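You operate a simulated robot arm through the tools that you are given. There is no shell and no other tool. Be economical: measure what you need, move in short steps, check, and stop when the job is done.

Carry out the task below with a simulated robot arm. There is one attempt and no reset: what you move stays moved.

Task
Put one of the network leads from the top of the test bench on the purple panel. Fetch the red three-pin lead from the top of the test bench and set it on the shelf under the short table. Open the side table drawer, fetch the green cartridge and set it on the top of the low grey cabinet and shut the drawer again. Take the purple cable spool on the top of the steel cabinet and put it away on the top of the white bench. Press the front right code key three times. Put the parts bin marked "M6 NUTS" from the top of the plug bench on the top of the white bench and the parts bin labelled "M8 WASHERS" on the low shelf of the plug bench. Fetch the black cup stand and stand it on the top of the blue cabinet. Fetch the blue foam cover and set it on the top of the short desk. Put the drive marked "MON" from the top of the long desk on the top of the winder bench and the drive labelled "WED" in the grey tote. Any order will do. Set down upright: black cup stand, blue foam cover.
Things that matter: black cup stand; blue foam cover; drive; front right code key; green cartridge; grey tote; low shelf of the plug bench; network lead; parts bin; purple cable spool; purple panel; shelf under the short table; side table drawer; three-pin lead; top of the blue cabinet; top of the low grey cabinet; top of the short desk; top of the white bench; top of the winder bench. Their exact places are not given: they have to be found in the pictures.

The check looks at the end state, three seconds after you hand in, the way a careful person would. Anything else that was tipped, shoved, dropped, spilled or broken makes it a failure. A push-on lid holds only when it is set on centred and level and pressed home; a screw cap is set on level and turned clockwise until tight.

Robot
A 7-joint arm with a two-finger gripper on a trunk, on a base that drives. Base frame: it is fixed to the floor where the robot stands at the start and does not move with it; the origin is under the middle of the robot, x ahead of it, y to its left, z up; the surface under the hand at the start is at about z = 0.858. Units: m, degrees, N and s.
With the tool pointing down near the work surface it reaches from about 0.3 to 0.74 m from the robot's upright axis, wherever it stands. Its first joint turns from -166.0 to 166.0 degrees. Places, roughly: black cup stand (10x10x12 cm) [-6.3, -2.9, 0.7]; blue foam cover (8x8x10 cm) [-4.9, 1.7, 0.8]; drive [-4.75, 1.25, 0.75]; front right code key [-4.4, -2.5, 0.7]; green cartridge (6x2x6 cm) [0.2, 2, 0.7]; grey tote [-4.5, 1.5, 0.75]; low shelf of the plug bench [-5, -4.1, 0.3]; network lead (10x2x10 cm) [0.8, 0.1, 0.9]; parts bin [-5, -4.25, 1]; purple cable spool [0.75, -2.75, 0.75]; purple panel (13x18x2 cm) [0.7, -3.9, 0.9]; shelf under the short table [0.6, -1.4, 0.3]; side table drawer [0.3, 2, 0.6]; three-pin lead [0.5, 0, 1]; top of the blue cabinet (25x21 cm) [-4.44, -2.3, 0.88]; top of the low grey cabinet [-1.7, 0.1, 0.6]; top of the short desk [-4.5, -0.4, 0.7]; top of the white bench [-2.3, -4.1, 0.8]; top of the winder bench [-1.2, 1, 0.8]. Payload 2.94 kg.
The tool frame sits at the grasp point between the pads (the TCP): z along the fingers, y along the line on which they close. The tips reach 0.03 m beyond it. The gripper opens to 0.138 m. The gripper's body begins 0.109 m behind the TCP.
Orientation is told as [roll, pitch, yaw] about the base's x, y, z axes, in that order, counted from this pose: with the fingers straight down and closing along the base's y, the tool's x points along the base's -x, its y along +y and its z along -z.

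Tools
- The arm moves only by the tool arm_command. Its argument "moves" is a list that holds one entry, the list of rows, each a list of 7 numbers: the shift along the tool's x, y, z in units of 40 mm (1.0 is 40 mm), then the turn, a rotation vector about the tool's x, y, z in units of 5 degrees (1.0 is 5 degrees), then the closure, from 0 (fully open) to 1 (shut). In form: [[[dx, dy, dz, rx, ry, rz, grip], ...]]. A call has 1 to 20 rows; each row shifts and turns the commanded pose from where the row before left it, along the tool's axes as they then stand. A call with a number of a shift or a turn outside -1 to 1 is refused whole. A row lasts 0.2 s, in which the tool goes at most 0.05 m and 8.6 degrees; a call with a longer step from one row to the next is refused whole, and so is a gripper value outside its range. A pose out of reach is approached as far as the arm can. The call stops where the force on the tool passes 40 N (or 10 N more than at its start, if that is more) or the arm is blocked; 0.2 s more then pass. The fingers move at their own pace and stop on an object; they squeeze with about 35 N. The grip force told is the motor's: it shows also when the fingers shut on nothing. Time passes only in rows, and 0.2 s behind the last, so rows that do not move let the fingers close. The reply holds the time, the measured pose of the TCP, the force on the tool along the base axes, the opening and the grip force, in the units named above and with some noise, with the torque about the TCP (base axes, N m) and any sound that the robot's microphone picked up.
- Cameras (640 x 400 px; columns grow to the right, rows downward): "scene" is now at [-0.0096, 0.1114, 1.5633]; the picture's right is [-0.34, -0.94, 0.00], its down [-0.72, 0.26, -0.64] and it looks along [0.60, -0.21, -0.77] (base axes); focal length 254 px, centre (320, 200). "wrist" rides on the gripper at [0.071, 0.019, -0.146] in the tool frame; the picture's right is [-0.26, 0.97, 0.00], its down [-0.85, -0.23, -0.48] and it looks along [-0.46, -0.12, 0.88] (tool axes); focal length 280 px, centre (320, 200).
- snapshot(camera): a new picture of that camera. It takes no simulated time.
- slide_trunk(by): slides the trunk up (or, below 0, down) by that many m; the arm and the scene camera ride with it, the base frame stays. It gives what a move gives, with no picture.
- roll_base(legs): drives the robot by 1 to 6 legs, each [ahead, left, turn to the left] in m, m and degrees, along the robot's own axes; the way and the turn of a leg run together, so that a leg with both is an arc; at most 1.5 m and 180 degrees a leg. The arm and the cameras ride along, it lands a little off, and it stops where it bumps. It gives what a move gives.
- aim_head(pan, tilt): turns the head with the scene camera to pan (to the left, within 86 degrees either way) and tilt (down, from -29 to 69), counted from straight ahead of the robot. It gives what a move gives.
- point_at(camera, pixels): for up to 12 pixels [column, row] of the newest picture of that camera ("zoom" is the newest enlarged one), the place [x, y, z] in the base frame of the surface seen there, good to about 0.002 m. It takes no simulated time.
- enlarge(camera, box): a new picture of the part [left, top, right, bottom] of that camera's present view, enlarged. It takes no simulated time.
- close_job(): hands the job in; it is judged then, once.

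Keep the steps short. Do not move on a guess: measure, check each grasp and each placing, and mend mistakes. In all there are 371 turns and 316 pictures (those below and enlarged ones count). Leave the gripper open and the arm clear of the work at the hand-in unless told otherwise, and finish with a single line.

The tools are called after "Emit:" by a JSON object that holds its "name" and its "arguments". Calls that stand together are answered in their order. arm_command: Moves the arm, as the interface text tells. Its arguments: {"type":"object","properties":{"moves":{"type":"array","items":{"type":"array","items":{"type":"array","items":{"type":"number"}}}}},"required":["moves"]} The other tools are called the same way: slide_trunk (by) slides the trunk up or down; roll_base (legs) drives the base; aim_head (pan, tilt) turns the head that bears the scene camera; snapshot (camera) takes a picture; point_at (camera, pixels) gives the place of the surface under pixels of a picture; enlarge (camera, box) takes an enlarged picture of a part of a camera's view; close_job () hands the job in.

At the start:

```text
clock: 0.0
tcp_pos: [0.469, -0.1107, 1.16]
ee_rot: [0.0, 0.0, 0.1]
wrist_force: [0.6, -0.5, -0.6]
torque: [0.02, 0.02, -0.01]
gripper_width: 0.1378
grip_force: 0.0
trunk travel left (down, up): [-0.425, 0.029]
robot x, y, heading: [-0.0019, -0.0028, -0.1]
head pan, tilt: [-19.7, 50.3]
```

scene: 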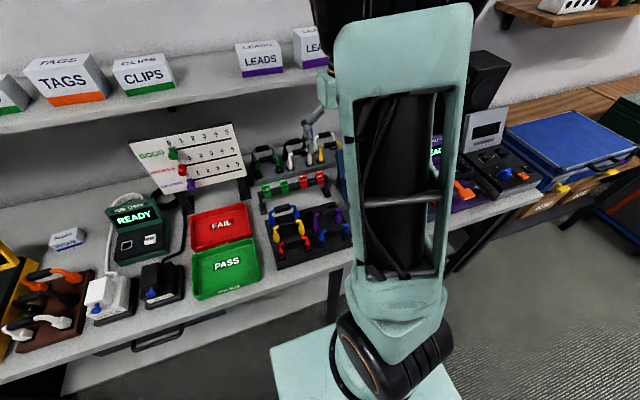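
wrist: 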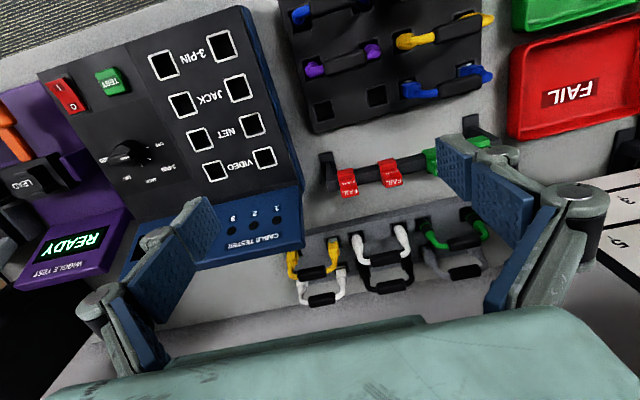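

I'll look closely at the test bench first.

Emit:
{"name": "enlarge", "arguments": {"camera": "wrist", "box": [270, 0, 520, 320]}}

Emit:
{"name": "enlarge", "arguments": {"camera": "scene", "box": [0, 100, 360, 360]}}

```text
1.25 times, centred on (395, 160) of wrist
```

zoom: 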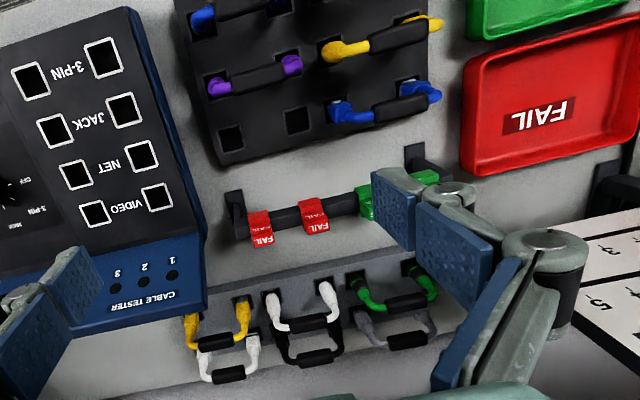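

```text
1.54 times, centred on (180, 230) of scene
```

zoom: 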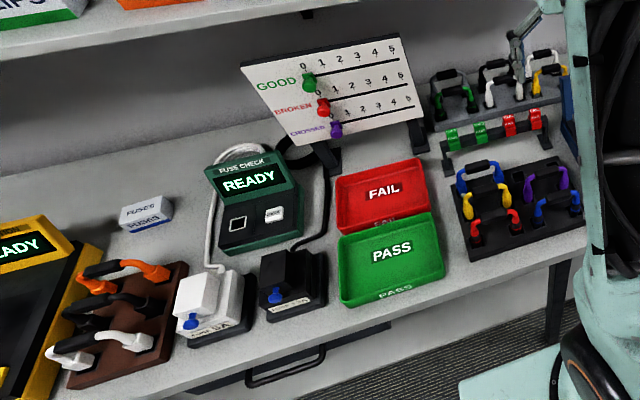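

I'll measure points on the back rack (yellow, white, green loops) and the front rack.

Emit:
{"name": "point_at", "arguments": {"camera": "zoom", "pixels": [[447, 72], [497, 65], [545, 55], [490, 220], [485, 190], [482, 165], [565, 200], [545, 170], [560, 245], [120, 265], [540, 110], [470, 265]]}}

Emit:
{"name": "enlarge", "arguments": {"camera": "scene", "box": [240, 110, 360, 280]}}

Emit:
{"name": "aim_head", "arguments": {"pan": 20, "tilt": 35}}

```text
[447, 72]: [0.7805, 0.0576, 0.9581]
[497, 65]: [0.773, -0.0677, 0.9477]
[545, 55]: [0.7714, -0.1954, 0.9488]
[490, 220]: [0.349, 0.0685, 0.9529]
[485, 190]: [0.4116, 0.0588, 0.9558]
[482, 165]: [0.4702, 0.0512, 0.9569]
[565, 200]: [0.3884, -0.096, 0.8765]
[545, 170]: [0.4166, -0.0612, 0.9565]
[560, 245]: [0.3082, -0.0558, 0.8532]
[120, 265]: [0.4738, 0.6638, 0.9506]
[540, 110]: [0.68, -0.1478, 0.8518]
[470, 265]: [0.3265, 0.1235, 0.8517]
```

```text
2.35 times, centred on (300, 195) of scene
```

zoom: 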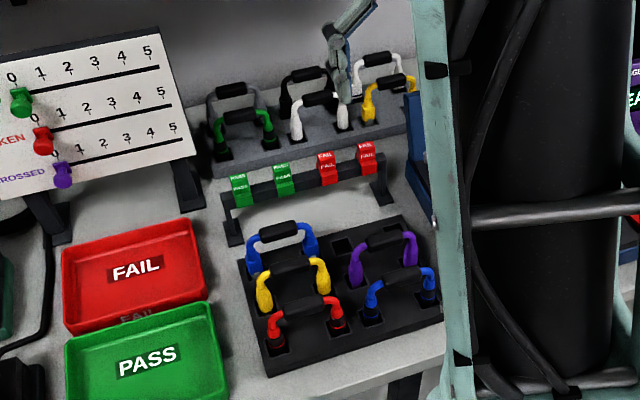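

```text
clock: 1.1
tcp_pos: [0.4693, -0.1112, 1.1591]
ee_rot: [-0.1, 0.1, 0.0]
wrist_force: [-0.9, 0.4, 0.0]
torque: [-0.03, 0.02, 0.01]
gripper_width: 0.138
grip_force: 0.0
trunk travel left (down, up): [-0.425, 0.029]
robot x, y, heading: [-0.0043, -0.0042, -0.1]
head pan, tilt: [20.0, 35.0]
```

Emit:
{"name": "snapshot", "arguments": {"camera": "scene"}}

Emit:
{"name": "arm_command", "arguments": {"moves": [[[-1, 0, 0, 0, 0, 0, 0], [-1, 0.5, 0, 0, 0, 0, 0], [-1, 0.5, 0, 0, 0, 0, 0], [0, 0.5, 0, 0, 0, 0, 0], [0, 0.5, 0, 0, 0, 0, 0], [0, 0.5, 0, 0, 0, 0, 0]]]}}

Emit:
{"name": "snapshot", "arguments": {"camera": "wrist"}}

```text
310 pictures are left
```

scene: 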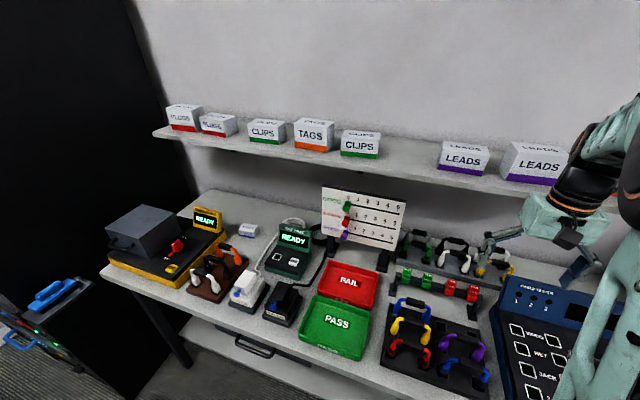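

```text
clock: 2.5
tcp_pos: [0.5879, -0.01, 1.1596]
ee_rot: [-0.1, 0.0, 0.1]
wrist_force: [-1.1, -0.5, 0.2]
torque: [0.01, -0.01, -0.01]
gripper_width: 0.138
grip_force: 0.1
trunk travel left (down, up): [-0.425, 0.029]
robot x, y, heading: [0.0022, -0.0001, -0.2]
head pan, tilt: [20.0, 35.0]
```

```text
309 pictures are left
```

wrist: 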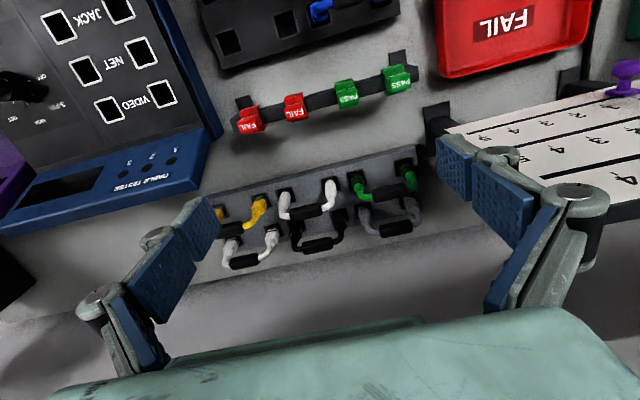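

Emit:
{"name": "enlarge", "arguments": {"camera": "wrist", "box": [200, 150, 430, 275]}}

Emit:
{"name": "enlarge", "arguments": {"camera": "scene", "box": [370, 220, 520, 300]}}

Emit:
{"name": "enlarge", "arguments": {"camera": "scene", "box": [370, 280, 510, 400]}}

```text
2.78 times, centred on (315, 212) of wrist
```

zoom: 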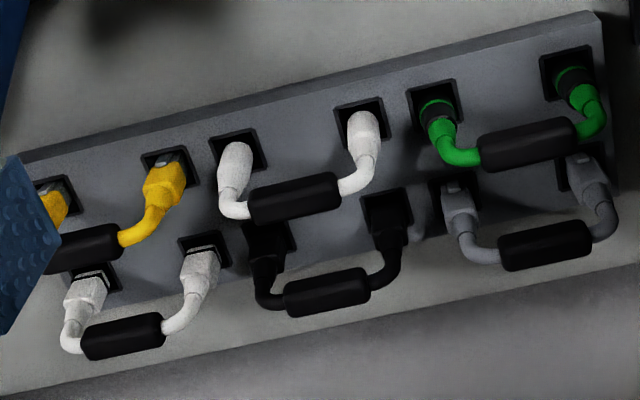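

```text
4.27 times, centred on (445, 260) of scene
```

zoom: 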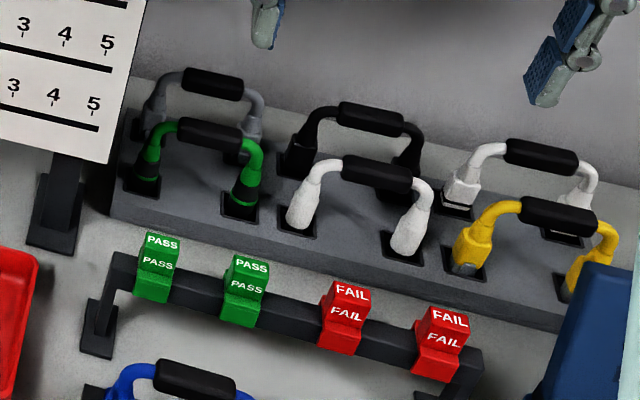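

```text
3.33 times, centred on (440, 340) of scene
```

zoom: 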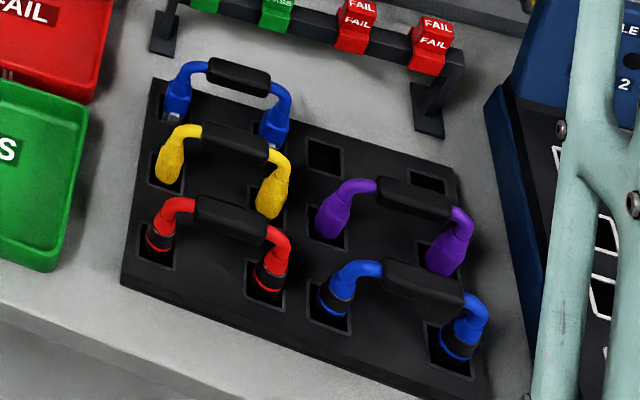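

Emit:
{"name": "enlarge", "arguments": {"camera": "wrist", "box": [350, 195, 430, 245]}}

Emit:
{"name": "enlarge", "arguments": {"camera": "wrist", "box": [210, 190, 290, 275]}}

Emit:
{"name": "enlarge", "arguments": {"camera": "wrist", "box": [275, 200, 355, 255]}}

Emit:
{"name": "enlarge", "arguments": {"camera": "scene", "box": [398, 225, 450, 265]}}

```text
8.00 times, centred on (390, 220) of wrist
```

zoom: 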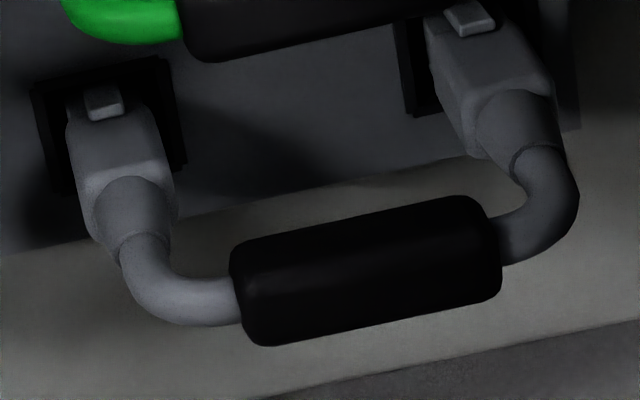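

```text
4.71 times, centred on (250, 232) of wrist
```

zoom: 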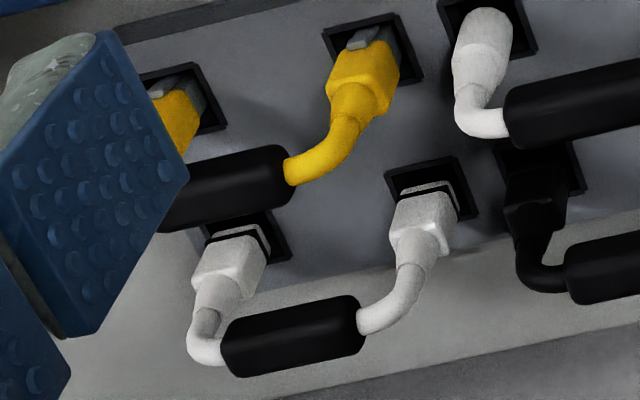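

```text
7.27 times, centred on (315, 228) of wrist
```

zoom: 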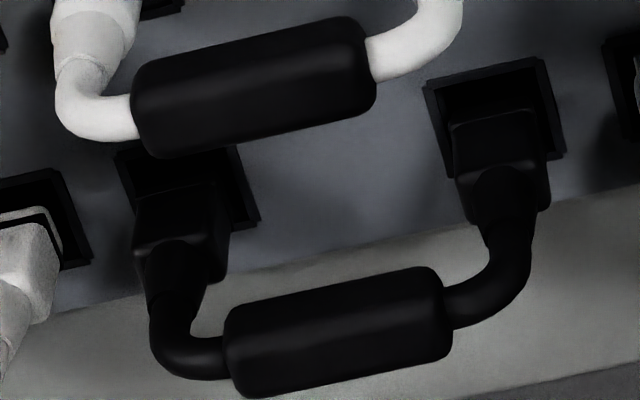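

```text
10.00 times, centred on (424, 245) of scene
```

zoom: 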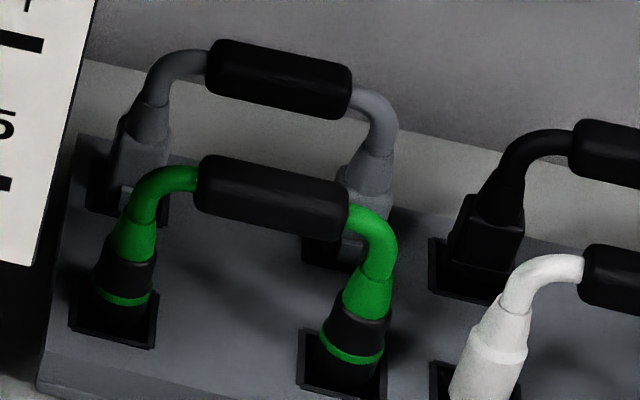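

I'll move the wrist back over the front rack to inspect the rear blue lead, which may also be a network lead.

Emit:
{"name": "arm_command", "arguments": {"moves": [[[1, 0, 0.8, 0, 0, 0, 0], [1, 0, 0.8, 0, 0, 0, 0], [1, 0, 0.4, 0, 0, 0, 0], [1, 0.5, 0, 0, 0, 0, 0], [1, 0.5, 0, 0, 0, 0, 0]]]}}

Emit:
{"name": "snapshot", "arguments": {"camera": "wrist"}}

```text
refused: row 1 steps farther than a row can; nothing moved
```

```text
301 pictures are left
```

wrist: 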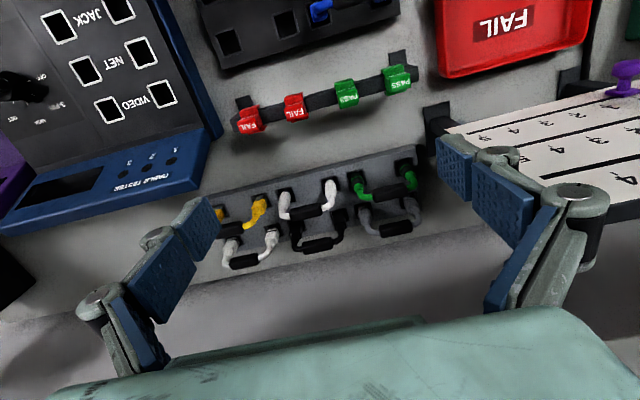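

Emit:
{"name": "arm_command", "arguments": {"moves": [[[1, 0, 0, 0, 0, 0, 0], [1, 0, 0.5, 0, 0, 0, 0], [1, 0, 0.5, 0, 0, 0, 0], [1, 0.5, 0, 0, 0, 0, 0], [1, 0.5, 0, 0, 0, 0, 0], [0.5, 0, 0, 0, 0, 0, 0]]]}}

Emit:
{"name": "snapshot", "arguments": {"camera": "wrist"}}

```text
clock: 3.9
tcp_pos: [0.3679, 0.0297, 1.12]
ee_rot: [0.0, 0.0, 0.1]
wrist_force: [-0.5, 0.2, 0.4]
torque: [-0.03, 0.01, 0.02]
gripper_width: 0.1381
grip_force: 0.1
trunk travel left (down, up): [-0.425, 0.029]
robot x, y, heading: [-0.0014, 0.0018, -0.1]
head pan, tilt: [20.0, 35.0]
```

```text
300 pictures are left
```

wrist: 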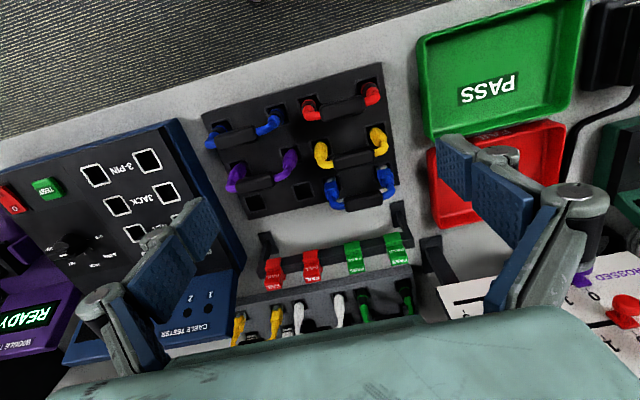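

Emit:
{"name": "enlarge", "arguments": {"camera": "wrist", "box": [295, 70, 405, 215]}}

Emit:
{"name": "point_at", "arguments": {"camera": "wrist", "pixels": [[358, 204], [345, 160], [332, 195], [388, 180], [340, 108], [311, 112], [370, 95], [325, 152], [376, 146], [350, 200], [366, 206], [336, 112]]}}

```text
2.76 times, centred on (350, 142) of wrist
```

zoom: 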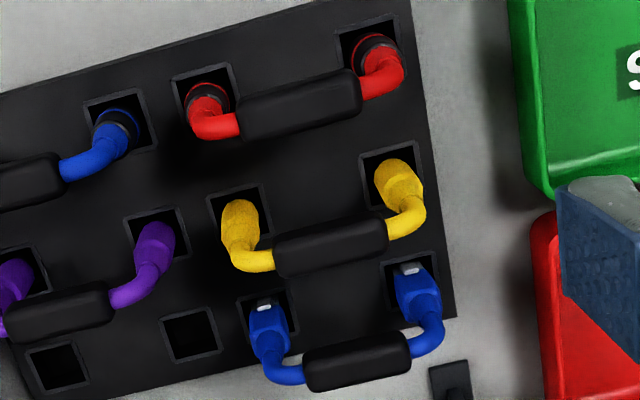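

```text
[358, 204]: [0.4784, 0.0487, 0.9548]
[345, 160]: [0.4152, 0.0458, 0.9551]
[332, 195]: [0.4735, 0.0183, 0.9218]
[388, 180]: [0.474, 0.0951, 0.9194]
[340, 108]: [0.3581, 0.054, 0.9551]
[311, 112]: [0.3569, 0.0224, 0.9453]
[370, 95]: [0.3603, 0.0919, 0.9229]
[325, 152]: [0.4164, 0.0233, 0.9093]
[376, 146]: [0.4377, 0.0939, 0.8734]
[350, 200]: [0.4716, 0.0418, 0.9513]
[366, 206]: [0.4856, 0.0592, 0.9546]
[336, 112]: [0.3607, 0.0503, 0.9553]
```

The rear blue lead in the front rack has the latch clips (network). I start with the red lead (round black-ringed plugs, three‑pin). I turn the gripper 90° to close along x.

Emit:
{"name": "arm_command", "arguments": {"moves": [[[0.225, 0.6, 0, 0, 0, -1, 0.6], [0, 0, 0, 0, 0, -1, 0.6], [0, 0, 0, 0, 0, -1, 0.6], [0, 0, 0, 0, 0, -1, 0.6], [0, 0, 0, 0, 0, -1, 0.6], [0, 0, 0, 0, 0, -1, 0.6], [0, 0, 0, 0, 0, -1, 0.6], [0, 0, 0, 0, 0, -1, 0.6], [0, 0, 0, 0, 0, -1, 0.6], [0, 0, 0, 0, 0, -1, 0.6], [0, 0, 0, 0, 0, -1, 0.6], [0, 0, 0, 0, 0, -1, 0.6], [0, 0, 0, 0, 0, -1, 0.6], [0, 0, 0, 0, 0, -1, 0.6], [0, 0, 0, 0, 0, -1, 0.6], [0, 0, 0, 0, 0, -1, 0.6], [0, 0, 0, 0, 0, -1, 0.6], [0, 0, 0, 0, 0, -1, 0.6]]]}}

Emit:
{"name": "snapshot", "arguments": {"camera": "wrist"}}

```text
clock: 7.7
tcp_pos: [0.3608, 0.0525, 1.1197]
ee_rot: [0.0, 0.0, 90.2]
wrist_force: [0.1, 0.2, 0.1]
torque: [0.01, 0.02, -0.01]
gripper_width: 0.0555
grip_force: 0.0
trunk travel left (down, up): [-0.425, 0.029]
robot x, y, heading: [0.0016, 0.0045, -0.0]
head pan, tilt: [20.0, 35.0]
```

```text
298 pictures are left
```

wrist: 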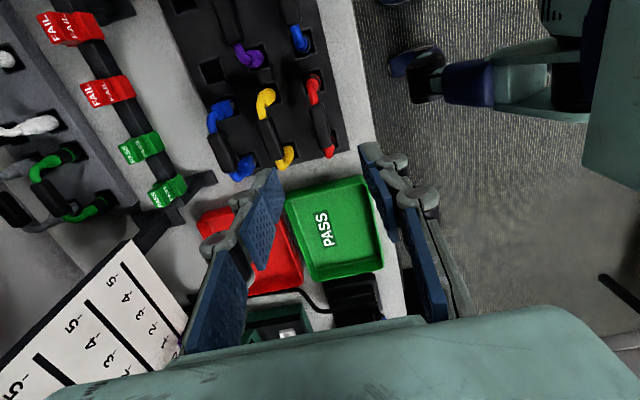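

Emit:
{"name": "point_at", "arguments": {"camera": "wrist", "pixels": [[319, 118], [313, 95], [329, 145], [322, 128]]}}

Emit:
{"name": "arm_command", "arguments": {"moves": [[[0, 0, 1, 0, 0, 0, 0.6], [0, 0, 1, 0, 0, 0, 0.6], [0, 0, 1, 0, 0, 0, 0.6], [0, 0, 0.75, 0, 0, 0, 0.6]]]}}

Emit:
{"name": "snapshot", "arguments": {"camera": "wrist"}}

```text
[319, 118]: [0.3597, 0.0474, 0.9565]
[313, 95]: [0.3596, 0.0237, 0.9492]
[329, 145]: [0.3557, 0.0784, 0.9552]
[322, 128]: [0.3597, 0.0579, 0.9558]
```

```text
clock: 8.7
tcp_pos: [0.3605, 0.0544, 0.9694]
ee_rot: [0.0, 0.0, 90.0]
wrist_force: [0.9, 0.7, -0.2]
torque: [0.02, 0.02, -0.02]
gripper_width: 0.0551
grip_force: 0.0
trunk travel left (down, up): [-0.425, 0.029]
robot x, y, heading: [0.0042, -0.0003, 0.2]
head pan, tilt: [20.0, 35.0]
```

```text
297 pictures are left
```

wrist: 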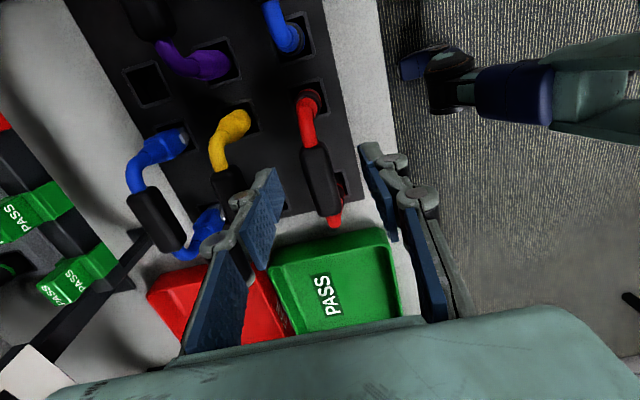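

Emit:
{"name": "arm_command", "arguments": {"moves": [[[0, 0, 0.35, 0, 0, 0, 0.6], [0, 0, 0.35, 0, 0, 0, 0.6], [0, 0, 0, 0, 0, 0, 1], [0, 0, 0, 0, 0, 0, 1], [0, 0, 0, 0, 0, 0, 1], [0, 0, 0, 0, 0, 0, 1]]]}}

Emit:
{"name": "arm_command", "arguments": {"moves": [[[0, 0, -0.5, 0, 0, 0, 1], [0, 0, -1, 0, 0, 0, 1], [0, 0, -1, 0, 0, 0, 1], [0, 0, -1, 0, 0, 0, 1], [0, 0, -1, 0, 0, 0, 1]]]}}

Emit:
{"name": "snapshot", "arguments": {"camera": "wrist"}}

```text
clock: 10.1
tcp_pos: [0.3592, 0.0538, 0.941]
ee_rot: [0.0, 0.1, 90.1]
wrist_force: [0.6, 0.4, 0.0]
torque: [0.01, 0.02, -0.02]
gripper_width: 0.0159
grip_force: 35.4
trunk travel left (down, up): [-0.425, 0.029]
robot x, y, heading: [0.0005, -0.0007, 0.2]
head pan, tilt: [20.0, 35.0]
```

```text
clock: 11.3
tcp_pos: [0.3587, 0.0547, 1.1234]
ee_rot: [0.0, 0.0, 89.9]
wrist_force: [0.0, 0.2, -0.8]
torque: [-0.01, 0.01, 0.0]
gripper_width: 0.016
grip_force: 34.5
trunk travel left (down, up): [-0.425, 0.029]
robot x, y, heading: [0.0008, 0.0013, -0.0]
head pan, tilt: [20.0, 35.0]
```

```text
296 pictures are left
```

wrist: 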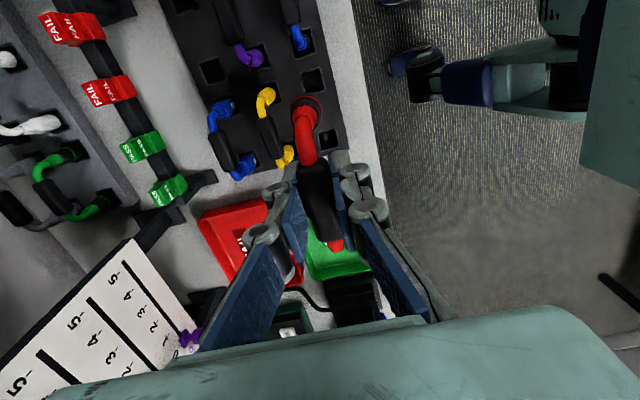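

Red lead is held. Now I look to the right for the short table.

Emit:
{"name": "aim_head", "arguments": {"pan": -65, "tilt": 30}}

Emit:
{"name": "snapshot", "arguments": {"camera": "scene"}}

```text
clock: 12.8
tcp_pos: [0.3597, 0.0539, 1.1224]
ee_rot: [0.1, 0.1, 90.0]
wrist_force: [-1.0, 0.6, -2.7]
torque: [0.01, 0.0, -0.02]
gripper_width: 0.0159
grip_force: 35.3
trunk travel left (down, up): [-0.425, 0.029]
robot x, y, heading: [-0.0014, 0.0005, 0.2]
head pan, tilt: [-65.0, 30.0]
```

```text
295 pictures are left
```

scene: 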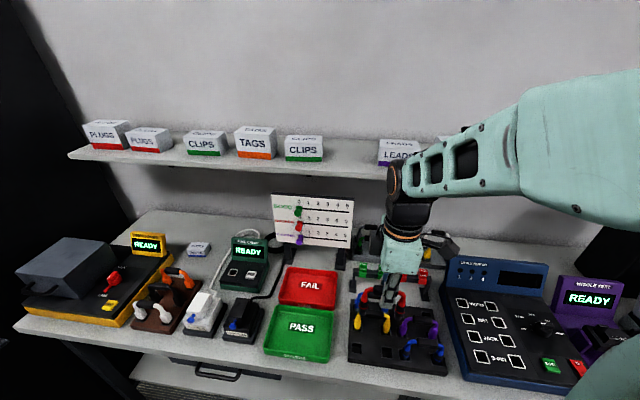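

Emit:
{"name": "snapshot", "arguments": {"camera": "scene"}}

```text
294 pictures are left
```

scene: 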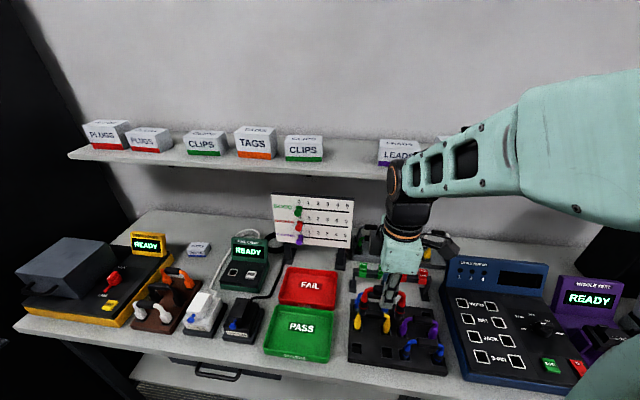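

Emit:
{"name": "point_at", "arguments": {"camera": "scene", "pixels": [[308, 288], [320, 200], [520, 280], [60, 330]]}}

Emit:
{"name": "aim_head", "arguments": {"pan": -65, "tilt": 30}}

Emit:
{"name": "snapshot", "arguments": {"camera": "scene"}}

```text
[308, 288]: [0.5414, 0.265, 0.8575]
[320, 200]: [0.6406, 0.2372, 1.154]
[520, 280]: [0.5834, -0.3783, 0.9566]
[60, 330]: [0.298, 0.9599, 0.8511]
```

```text
clock: 13.4
tcp_pos: [0.3599, 0.054, 1.1213]
ee_rot: [0.1, 0.0, 90.0]
wrist_force: [-0.5, -0.1, -1.5]
torque: [-0.01, -0.01, -0.02]
gripper_width: 0.016
grip_force: 35.5
trunk travel left (down, up): [-0.425, 0.029]
robot x, y, heading: [-0.004, 0.0039, -0.2]
head pan, tilt: [-65.0, 30.0]
```

```text
293 pictures are left
```

scene: 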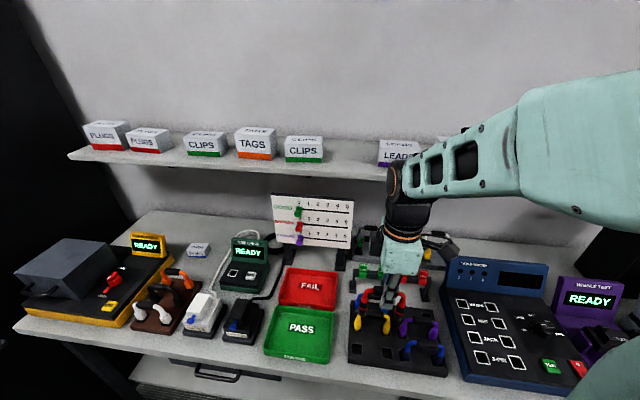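

The head seems blocked by the arm. I back away from the bench and turn right to look.

Emit:
{"name": "roll_base", "arguments": {"legs": [[-0.5, 0, 0], [0, 0, -60]]}}

Emit:
{"name": "aim_head", "arguments": {"pan": 0, "tilt": 25}}

Emit:
{"name": "snapshot", "arguments": {"camera": "scene"}}

```text
clock: 19.0
tcp_pos: [-0.2712, -0.2848, 1.1228]
ee_rot: [0.1, 0.0, 29.8]
wrist_force: [-0.6, 0.0, -1.3]
torque: [-0.01, -0.01, 0.0]
gripper_width: 0.016
grip_force: 34.9
trunk travel left (down, up): [-0.425, 0.029]
robot x, y, heading: [-0.4969, -0.0029, -60.1]
head pan, tilt: [-65.0, 30.0]
```

```text
clock: 20.4
tcp_pos: [-0.2712, -0.284, 1.1225]
ee_rot: [0.0, 0.0, 29.8]
wrist_force: [-0.5, 0.7, -1.3]
torque: [-0.01, 0.01, 0.01]
gripper_width: 0.0161
grip_force: 35.3
trunk travel left (down, up): [-0.425, 0.029]
robot x, y, heading: [-0.4969, 0.001, -60.3]
head pan, tilt: [0.0, 25.0]
```

```text
292 pictures are left
```

scene: 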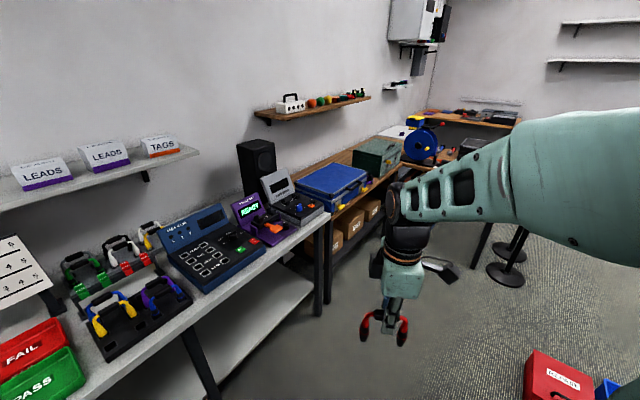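

Emit:
{"name": "point_at", "arguments": {"camera": "scene", "pixels": [[560, 365], [525, 350], [445, 270], [505, 275], [320, 275], [345, 225], [372, 210], [400, 190], [340, 195], [250, 330], [480, 240], [333, 290]]}}

Emit:
{"name": "enlarge", "arguments": {"camera": "scene", "box": [290, 120, 450, 300]}}

```text
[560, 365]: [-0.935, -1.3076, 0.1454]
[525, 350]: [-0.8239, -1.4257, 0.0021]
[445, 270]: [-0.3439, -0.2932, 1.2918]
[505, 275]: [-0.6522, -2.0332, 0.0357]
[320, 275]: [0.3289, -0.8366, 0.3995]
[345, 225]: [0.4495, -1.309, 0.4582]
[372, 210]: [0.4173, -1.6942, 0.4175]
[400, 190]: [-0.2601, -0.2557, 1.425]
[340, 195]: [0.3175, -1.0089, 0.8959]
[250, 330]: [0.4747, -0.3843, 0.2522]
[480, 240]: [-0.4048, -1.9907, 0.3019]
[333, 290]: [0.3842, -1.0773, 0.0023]
```

```text
2.22 times, centred on (370, 210) of scene
```

zoom: 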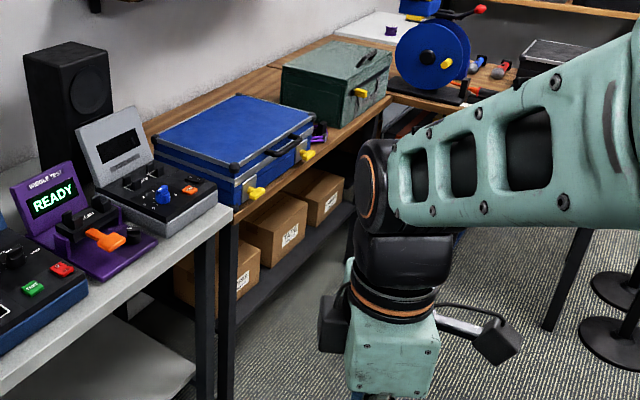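

I drive to stand before the short table, facing it (heading 0).

Emit:
{"name": "roll_base", "arguments": {"legs": [[0, 0, 60], [0.1, -1.4, 0]]}}

Emit:
{"name": "aim_head", "arguments": {"pan": 10, "tilt": 45}}

Emit:
{"name": "snapshot", "arguments": {"camera": "scene"}}

```text
clock: 35.6
tcp_pos: [-0.0487, -1.3665, 1.1209]
ee_rot: [0.0, 0.1, 89.6]
wrist_force: [0.4, 0.2, -1.0]
torque: [-0.03, 0.02, -0.02]
gripper_width: 0.0162
grip_force: 34.5
trunk travel left (down, up): [-0.425, 0.029]
robot x, y, heading: [-0.4089, -1.4199, -0.5]
head pan, tilt: [0.0, 25.0]
```

```text
clock: 36.5
tcp_pos: [-0.0491, -1.3657, 1.123]
ee_rot: [0.0, 0.0, 89.6]
wrist_force: [0.0, 0.1, -1.3]
torque: [0.0, 0.01, -0.02]
gripper_width: 0.0163
grip_force: 34.2
trunk travel left (down, up): [-0.425, 0.029]
robot x, y, heading: [-0.4063, -1.4171, -0.5]
head pan, tilt: [10.0, 45.0]
```

```text
290 pictures are left
```

scene: 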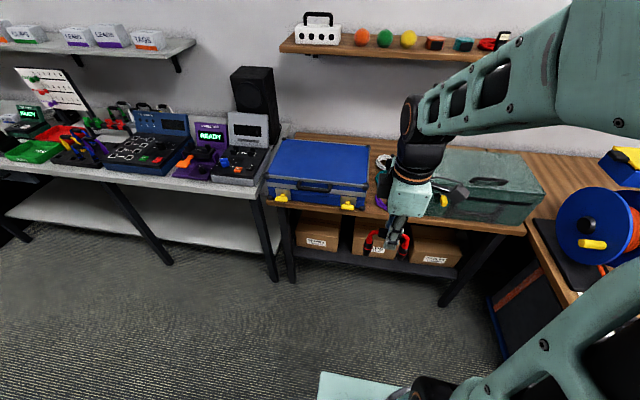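

Emit:
{"name": "enlarge", "arguments": {"camera": "scene", "box": [280, 190, 500, 310]}}

```text
2.91 times, centred on (390, 250) of scene
```

zoom: 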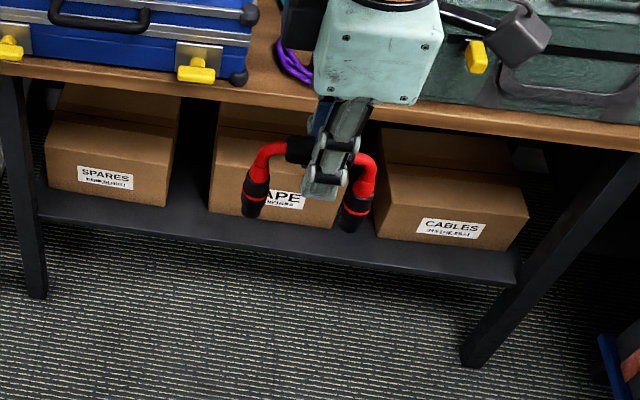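

Emit:
{"name": "point_at", "arguments": {"camera": "zoom", "pixels": [[192, 205], [195, 180], [110, 215], [110, 226], [48, 190], [160, 208], [212, 210], [380, 235], [500, 250], [440, 262], [260, 85], [520, 195]]}}

```text
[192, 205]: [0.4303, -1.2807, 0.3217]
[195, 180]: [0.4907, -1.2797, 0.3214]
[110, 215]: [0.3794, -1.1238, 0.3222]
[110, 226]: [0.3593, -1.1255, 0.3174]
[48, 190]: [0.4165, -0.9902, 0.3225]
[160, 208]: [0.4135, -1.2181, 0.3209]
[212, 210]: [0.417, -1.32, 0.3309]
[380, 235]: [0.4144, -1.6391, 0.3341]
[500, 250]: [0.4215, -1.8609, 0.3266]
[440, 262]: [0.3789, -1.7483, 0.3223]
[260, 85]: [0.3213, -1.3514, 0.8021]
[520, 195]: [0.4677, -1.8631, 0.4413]
```

Shelf top is z≈0.321, front edge x≈0.36, with a ~9 cm gap between boxes at y≈-1.27. I turn the gripper back to yaw 0 (lead along x) and lower the trunk.

Emit:
{"name": "arm_command", "arguments": {"moves": [[[0, 0, 0, 0, 0, 1, 1], [0, 0, 0, 0, 0, 1, 1], [0, 0, 0, 0, 0, 1, 1], [0, 0, 0, 0, 0, 1, 1], [0, 0, 0, 0, 0, 1, 1], [0, 0, 0, 0, 0, 1, 1], [0, 0, 0, 0, 0, 1, 1], [0, 0, 0, 0, 0, 1, 1], [0, 0, 0, 0, 0, 1, 1], [0, 0, 0, 0, 0, 1, 1], [0, 0, 0, 0, 0, 1, 1], [0, 0, 0, 0, 0, 1, 1], [0, 0, 0, 0, 0, 1, 1], [0, 0, 0, 0, 0, 1, 1], [0, 0, 0, 0, 0, 1, 1], [0, 0, 0, 0, 0, 1, 1], [0, 0, 0, 0, 0, 1, 1], [0, 0, 0, 0, 0, 1, 1]]]}}

Emit:
{"name": "slide_trunk", "arguments": {"by": -0.42}}

Emit:
{"name": "snapshot", "arguments": {"camera": "scene"}}

Emit:
{"name": "point_at", "arguments": {"camera": "scene", "pixels": [[320, 200]]}}

```text
clock: 40.3
tcp_pos: [-0.0492, -1.3661, 1.1213]
ee_rot: [0.0, 0.0, -0.5]
wrist_force: [0.2, -0.2, -1.3]
torque: [-0.05, -0.01, 0.01]
gripper_width: 0.0162
grip_force: 35.3
trunk travel left (down, up): [-0.425, 0.029]
robot x, y, heading: [-0.4121, -1.4194, -0.6]
head pan, tilt: [10.0, 45.0]
```

```text
refused: -0.42 is not a number from -0.4 to 0.4
```

```text
288 pictures are left
```

scene: 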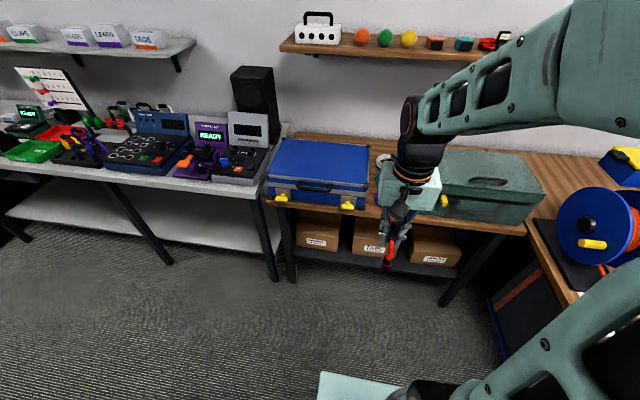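

```text
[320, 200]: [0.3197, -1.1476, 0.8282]
```

Emit:
{"name": "slide_trunk", "arguments": {"by": -0.4}}

Emit:
{"name": "arm_command", "arguments": {"moves": [[[0, 0, 1, 0, 0, 0, 1], [0, 0, 1, 0, 0, 0, 1], [0, 0, 1, 0, 0, 0, 1], [-0.5, 0, 1, 0, 0, 0, 1], [-0.5, 0, 1, 0, 0, 0, 1], [-0.5, 0, 0, 0, 0, 0, 1], [-0.5, 0, 0, 0, -1, 0, 1], [-0.5, 0, 0, 0, -1, 0, 1], [-0.5, 0, 0, 0, -1, 0, 1], [-0.5, 0, 0, 0, -1, 0, 1], [-0.5, 0, 0, 0, -1, 0, 1], [-0.5, 0, 0, 0, -0.6, 0, 1]]]}}

Emit:
{"name": "snapshot", "arguments": {"camera": "scene"}}

Emit:
{"name": "snapshot", "arguments": {"camera": "wrist"}}

```text
clock: 44.1
tcp_pos: [-0.0498, -1.3671, 0.7226]
ee_rot: [-0.1, 0.0, -0.6]
wrist_force: [0.3, -0.2, -1.1]
torque: [0.03, 0.03, -0.01]
gripper_width: 0.0158
grip_force: 34.8
trunk travel left (down, up): [-0.025, 0.429]
robot x, y, heading: [-0.4055, -1.4167, -0.5]
head pan, tilt: [10.0, 45.0]
```

```text
clock: 46.7
tcp_pos: [0.1269, -1.368, 0.5479]
ee_rot: [0.0, -28.0, -0.6]
wrist_force: [-0.1, 0.2, -1.1]
torque: [-0.01, 0.03, 0.02]
gripper_width: 0.0163
grip_force: 34.6
trunk travel left (down, up): [-0.025, 0.429]
robot x, y, heading: [-0.4124, -1.4168, -0.8]
head pan, tilt: [10.0, 45.0]
```

```text
287 pictures are left
```

scene: 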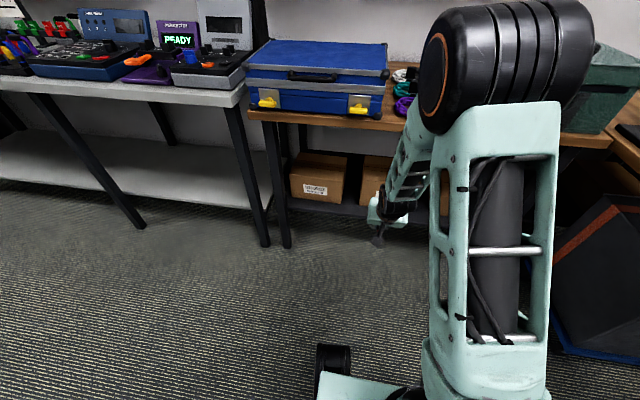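

```text
286 pictures are left
```

wrist: 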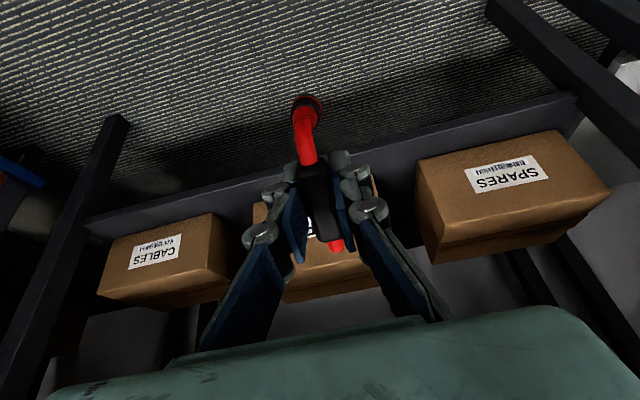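

Emit:
{"name": "point_at", "arguments": {"camera": "scene", "pixels": [[440, 70], [415, 110], [405, 150], [400, 180], [378, 205], [378, 240], [420, 160], [320, 115]]}}

Emit:
{"name": "point_at", "arguments": {"camera": "wrist", "pixels": [[420, 180], [432, 255], [372, 195], [380, 170], [410, 200], [440, 150]]}}

```text
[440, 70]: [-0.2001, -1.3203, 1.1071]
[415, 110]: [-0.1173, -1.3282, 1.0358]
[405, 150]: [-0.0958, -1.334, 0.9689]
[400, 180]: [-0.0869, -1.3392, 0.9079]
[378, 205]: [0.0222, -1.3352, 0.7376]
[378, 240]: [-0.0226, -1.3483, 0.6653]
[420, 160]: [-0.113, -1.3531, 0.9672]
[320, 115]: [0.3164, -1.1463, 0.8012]
```

```text
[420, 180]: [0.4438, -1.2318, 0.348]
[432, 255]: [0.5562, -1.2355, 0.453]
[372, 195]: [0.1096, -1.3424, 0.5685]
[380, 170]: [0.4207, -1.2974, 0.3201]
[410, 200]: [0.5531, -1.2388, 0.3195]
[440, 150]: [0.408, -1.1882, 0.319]
```

I tilt further to ~40° and extend/lower the arm, still clear of the table.

Emit:
{"name": "arm_command", "arguments": {"moves": [[[0, 0, 0, 0, -1, 0, 1], [0, 0, 0, 0, -1, 0, 1], [0, 0, 0, 0, -0.4, 0, 1], [-0.1, 0, 0.8, 0, 0, 0, 1], [-0.1, 0, 0.8, 0, 0, 0, 1], [-0.1, 0, 0.8, 0, 0, 0, 1], [-0.1, 0, 0.8, 0, 0, 0, 1]]]}}

Emit:
{"name": "roll_base", "arguments": {"legs": [[0, 0.095, 0.7]]}}

Emit:
{"name": "point_at", "arguments": {"camera": "scene", "pixels": [[320, 200]]}}

```text
clock: 48.3
tcp_pos: [0.2206, -1.3696, 0.4601]
ee_rot: [0.1, -40.0, -0.4]
wrist_force: [1.3, -1.1, -0.7]
torque: [-0.01, 0.05, 0.01]
gripper_width: 0.0161
grip_force: 35.4
trunk travel left (down, up): [-0.025, 0.429]
robot x, y, heading: [-0.4088, -1.4177, -0.5]
head pan, tilt: [10.0, 45.0]
```

```text
clock: 49.8
tcp_pos: [0.2204, -1.2679, 0.4595]
ee_rot: [0.0, -39.9, 0.1]
wrist_force: [-0.2, 0.0, -0.8]
torque: [0.0, 0.02, 0.03]
gripper_width: 0.0164
grip_force: 35.1
trunk travel left (down, up): [-0.025, 0.429]
robot x, y, heading: [-0.4085, -1.3256, -0.0]
head pan, tilt: [10.0, 45.0]
```

```text
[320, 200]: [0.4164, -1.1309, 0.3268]
```

Emit:
{"name": "roll_base", "arguments": {"legs": [[0.15, -0.006, 0]]}}

Emit:
{"name": "snapshot", "arguments": {"camera": "wrist"}}

Emit:
{"name": "snapshot", "arguments": {"camera": "scene"}}

```text
clock: 51.1
tcp_pos: [0.3672, -1.2738, 0.4598]
ee_rot: [0.0, -40.0, 0.2]
wrist_force: [0.0, -0.3, -1.7]
torque: [-0.02, 0.03, -0.03]
gripper_width: 0.0161
grip_force: 35.0
trunk travel left (down, up): [-0.025, 0.429]
robot x, y, heading: [-0.262, -1.329, 0.1]
head pan, tilt: [10.0, 45.0]
```

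```text
285 pictures are left
```

wrist: 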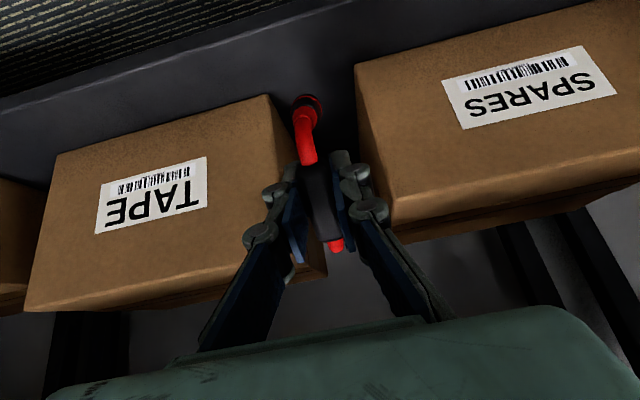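

```text
284 pictures are left
```

scene: 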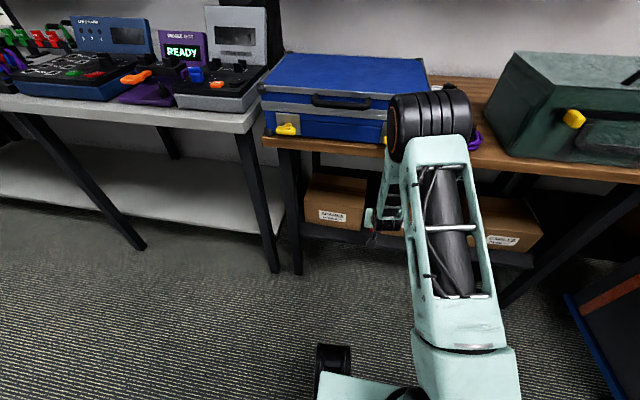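

Emit:
{"name": "arm_command", "arguments": {"moves": [[[-0.5, 0, 0.43, 0, 0, 0, 1], [-0.5, 0, 0.43, 0, 0, 0, 1], [-0.5, 0, 0.43, 0, 0, 0, 1], [0.16, 0, 0.19, 0, 0, 0, 1], [0.16, 0, 0.19, 0, 0, 0, 1], [0.16, 0, 0.19, 0, 0, 0, 1]]]}}

Emit:
{"name": "snapshot", "arguments": {"camera": "wrist"}}

```text
clock: 52.5
tcp_pos: [0.446, -1.273, 0.4289]
ee_rot: [-0.1, -40.0, 0.2]
wrist_force: [-0.6, -0.2, -0.6]
torque: [0.0, 0.01, 0.0]
gripper_width: 0.0161
grip_force: 34.7
trunk travel left (down, up): [-0.025, 0.429]
robot x, y, heading: [-0.2623, -1.327, -0.0]
head pan, tilt: [10.0, 45.0]
```

```text
283 pictures are left
```

wrist: 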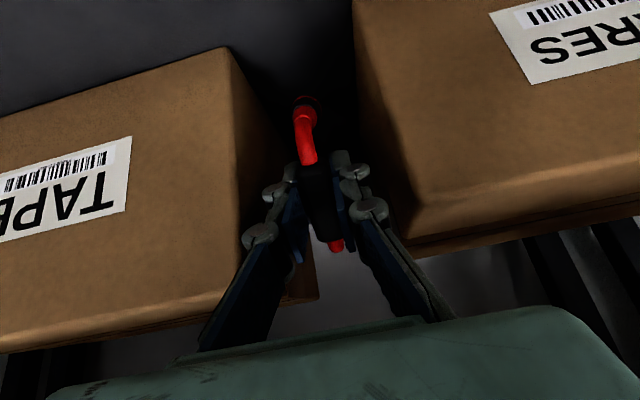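

Emit:
{"name": "arm_command", "arguments": {"moves": [[[0.08, 0, 0.095, 0, 0, 0, 1], [0.08, 0, 0.095, 0, 0, 0, 1], [0.08, 0, 0.095, 0, 0, 0, 1], [0.08, 0, 0.095, 0, 0, 0, 1], [0.08, 0, 0.095, 0, 0, 0, 1]]]}}

Emit:
{"name": "snapshot", "arguments": {"camera": "wrist"}}

```text
clock: 54.0
tcp_pos: [0.4489, -1.2733, 0.4126]
ee_rot: [0.0, -40.8, 0.0]
wrist_force: [-13.9, -1.9, 23.6]
torque: [-0.06, 1.0, -0.03]
gripper_width: 0.0164
grip_force: 34.5
trunk travel left (down, up): [-0.025, 0.429]
robot x, y, heading: [-0.2615, -1.3281, 0.2]
head pan, tilt: [10.0, 45.0]
stopped in row 5: the force on the tool passed its limit at 40 N (the readings are from after the stop); the commanded pose is now the measured one
```

```text
282 pictures are left
```

wrist: 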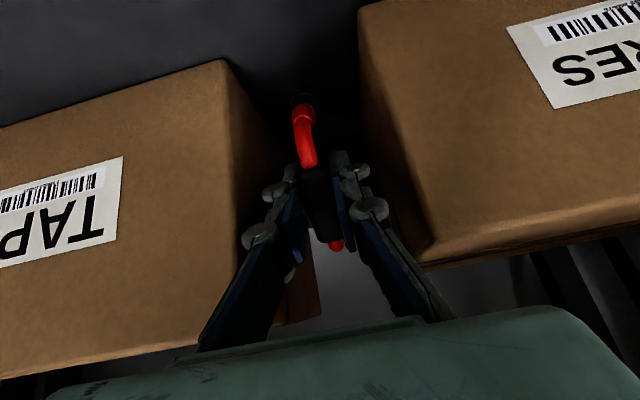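

Emit:
{"name": "arm_command", "arguments": {"moves": [[[-0.03, 0, -0.04, 0, 0, 0, 1], [0, 0, 0, 0, 0, 0, 0.8], [0, 0, 0, 0, 0, 0, 0.72], [0, 0, 0, 0, 0, 0, 0.72]]]}}

Emit:
{"name": "snapshot", "arguments": {"camera": "wrist"}}

```text
clock: 55.0
tcp_pos: [0.4494, -1.2727, 0.4105]
ee_rot: [0.2, -40.5, 0.1]
wrist_force: [-0.1, 3.0, -1.8]
torque: [-0.01, -0.03, -0.11]
gripper_width: 0.0368
grip_force: 0.1
trunk travel left (down, up): [-0.025, 0.429]
robot x, y, heading: [-0.264, -1.3287, 0.1]
head pan, tilt: [10.0, 45.0]
```

```text
281 pictures are left
```

wrist: 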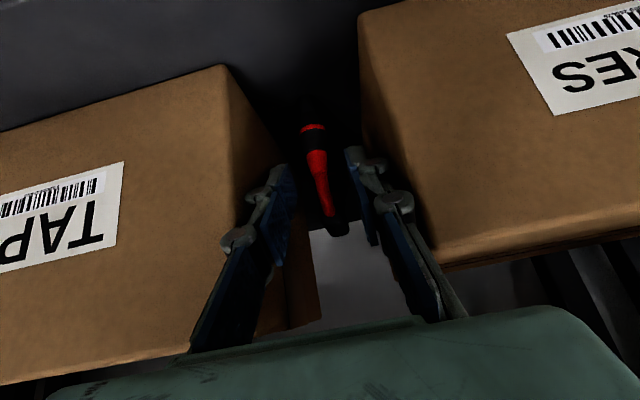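

Released; the lead settled in the gap. I withdraw along the tool axis and drive back to check.

Emit:
{"name": "arm_command", "arguments": {"moves": [[[0, 0, -0.5, 0, 0, 0, 0.72], [0, 0, -1, 0, 0, 0, 0.72], [0, 0, -1, 0, 0, 0, 0.72], [0, 0, -1, 0, 0, 0, 0.72]]]}}

Emit:
{"name": "snapshot", "arguments": {"camera": "wrist"}}

```text
clock: 56.0
tcp_pos: [0.3597, -1.2735, 0.5181]
ee_rot: [0.1, -40.7, 0.1]
wrist_force: [0.5, -0.9, -0.1]
torque: [-0.01, -0.03, 0.01]
gripper_width: 0.0386
grip_force: 0.1
trunk travel left (down, up): [-0.025, 0.429]
robot x, y, heading: [-0.2654, -1.3306, 0.1]
head pan, tilt: [10.0, 45.0]
```

```text
280 pictures are left
```

wrist: 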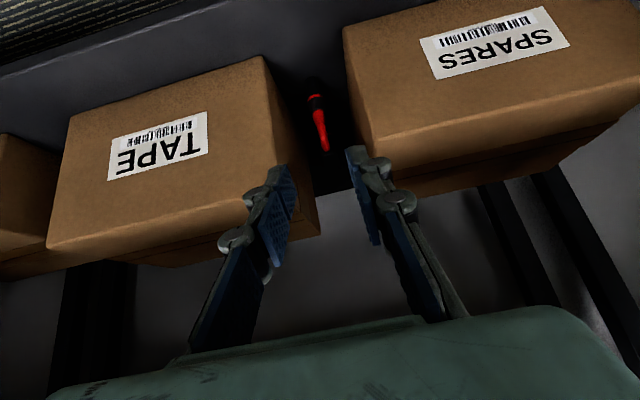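

Emit:
{"name": "point_at", "arguments": {"camera": "wrist", "pixels": [[316, 98], [320, 125], [325, 148], [314, 85]]}}

Emit:
{"name": "enlarge", "arguments": {"camera": "wrist", "box": [270, 60, 370, 190]}}

```text
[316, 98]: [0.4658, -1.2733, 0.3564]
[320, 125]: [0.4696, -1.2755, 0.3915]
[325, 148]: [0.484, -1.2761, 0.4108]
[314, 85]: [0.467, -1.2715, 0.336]
```

```text
3.08 times, centred on (320, 125) of wrist
```

zoom: 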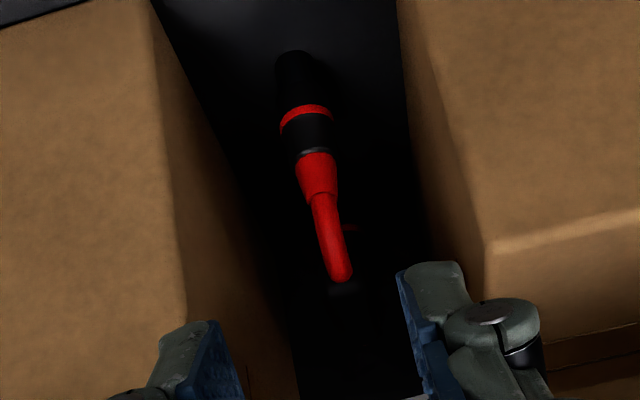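

The red lead stands upright on the shelf in the gap. I back out, raise the trunk and return to the test bench for the blue network lead.

Emit:
{"name": "roll_base", "arguments": {"legs": [[-0.3, 0, 0]]}}

Emit:
{"name": "slide_trunk", "arguments": {"by": 0.4}}

Emit:
{"name": "arm_command", "arguments": {"moves": [[[0, 0, -1, 0, 1, 0, 0], [0, 0, -1, 0, 1, 0, 0], [0, 0, -1, 0, 1, 0, 0], [0, 0, -1, 0, 1, 0, 0], [0, 0, -1, 0, 1, 0, 0], [0, 0, -1, 0, 1, 0, 0], [0.5, 0, 0, 0, 1, 0, 0.6], [1, 0, 0, 0, 1, 0, 0.6], [1, 0, 0, 0, 0, -1, 0.6], [0, 0, 0, 0, 0, -1, 0.6]]]}}

Emit:
{"name": "roll_base", "arguments": {"legs": [[0, 1.34, 0], [0.5, 0, 0]]}}

```text
clock: 57.9
tcp_pos: [0.0861, -1.2735, 0.5164]
ee_rot: [0.2, -40.5, 0.3]
wrist_force: [-0.7, -0.6, -0.5]
torque: [0.03, 0.03, -0.03]
gripper_width: 0.0389
grip_force: 0.0
trunk travel left (down, up): [-0.025, 0.429]
robot x, y, heading: [-0.5376, -1.3262, 0.1]
head pan, tilt: [10.0, 45.0]
stopped in leg 1: the robot was blocked; the commanded pose is now the measured one
```

```text
clock: 61.7
tcp_pos: [0.0864, -1.2739, 0.9169]
ee_rot: [0.0, -40.4, 0.3]
wrist_force: [-0.2, 0.5, -0.2]
torque: [0.01, 0.02, 0.03]
gripper_width: 0.0387
grip_force: 0.1
trunk travel left (down, up): [-0.425, 0.029]
robot x, y, heading: [-0.5373, -1.3293, 0.2]
head pan, tilt: [10.0, 45.0]
```

```text
clock: 63.9
tcp_pos: [-0.1237, -1.274, 1.1178]
ee_rot: [0.0, -0.4, 10.3]
wrist_force: [-1.0, -0.5, 0.2]
torque: [0.02, 0.0, -0.02]
gripper_width: 0.0553
grip_force: 0.0
trunk travel left (down, up): [-0.425, 0.029]
robot x, y, heading: [-0.5361, -1.33, 0.1]
head pan, tilt: [10.0, 45.0]
```

```text
clock: 65.2
tcp_pos: [-0.1238, -1.2662, 1.1174]
ee_rot: [0.0, -0.5, 10.3]
wrist_force: [0.8, 0.1, 0.3]
torque: [0.0, -0.02, 0.01]
gripper_width: 0.0552
grip_force: 0.2
trunk travel left (down, up): [-0.425, 0.029]
robot x, y, heading: [-0.5328, -1.3217, 0.1]
head pan, tilt: [10.0, 45.0]
stopped in leg 1: the robot was blocked; the commanded pose is now the measured one
```

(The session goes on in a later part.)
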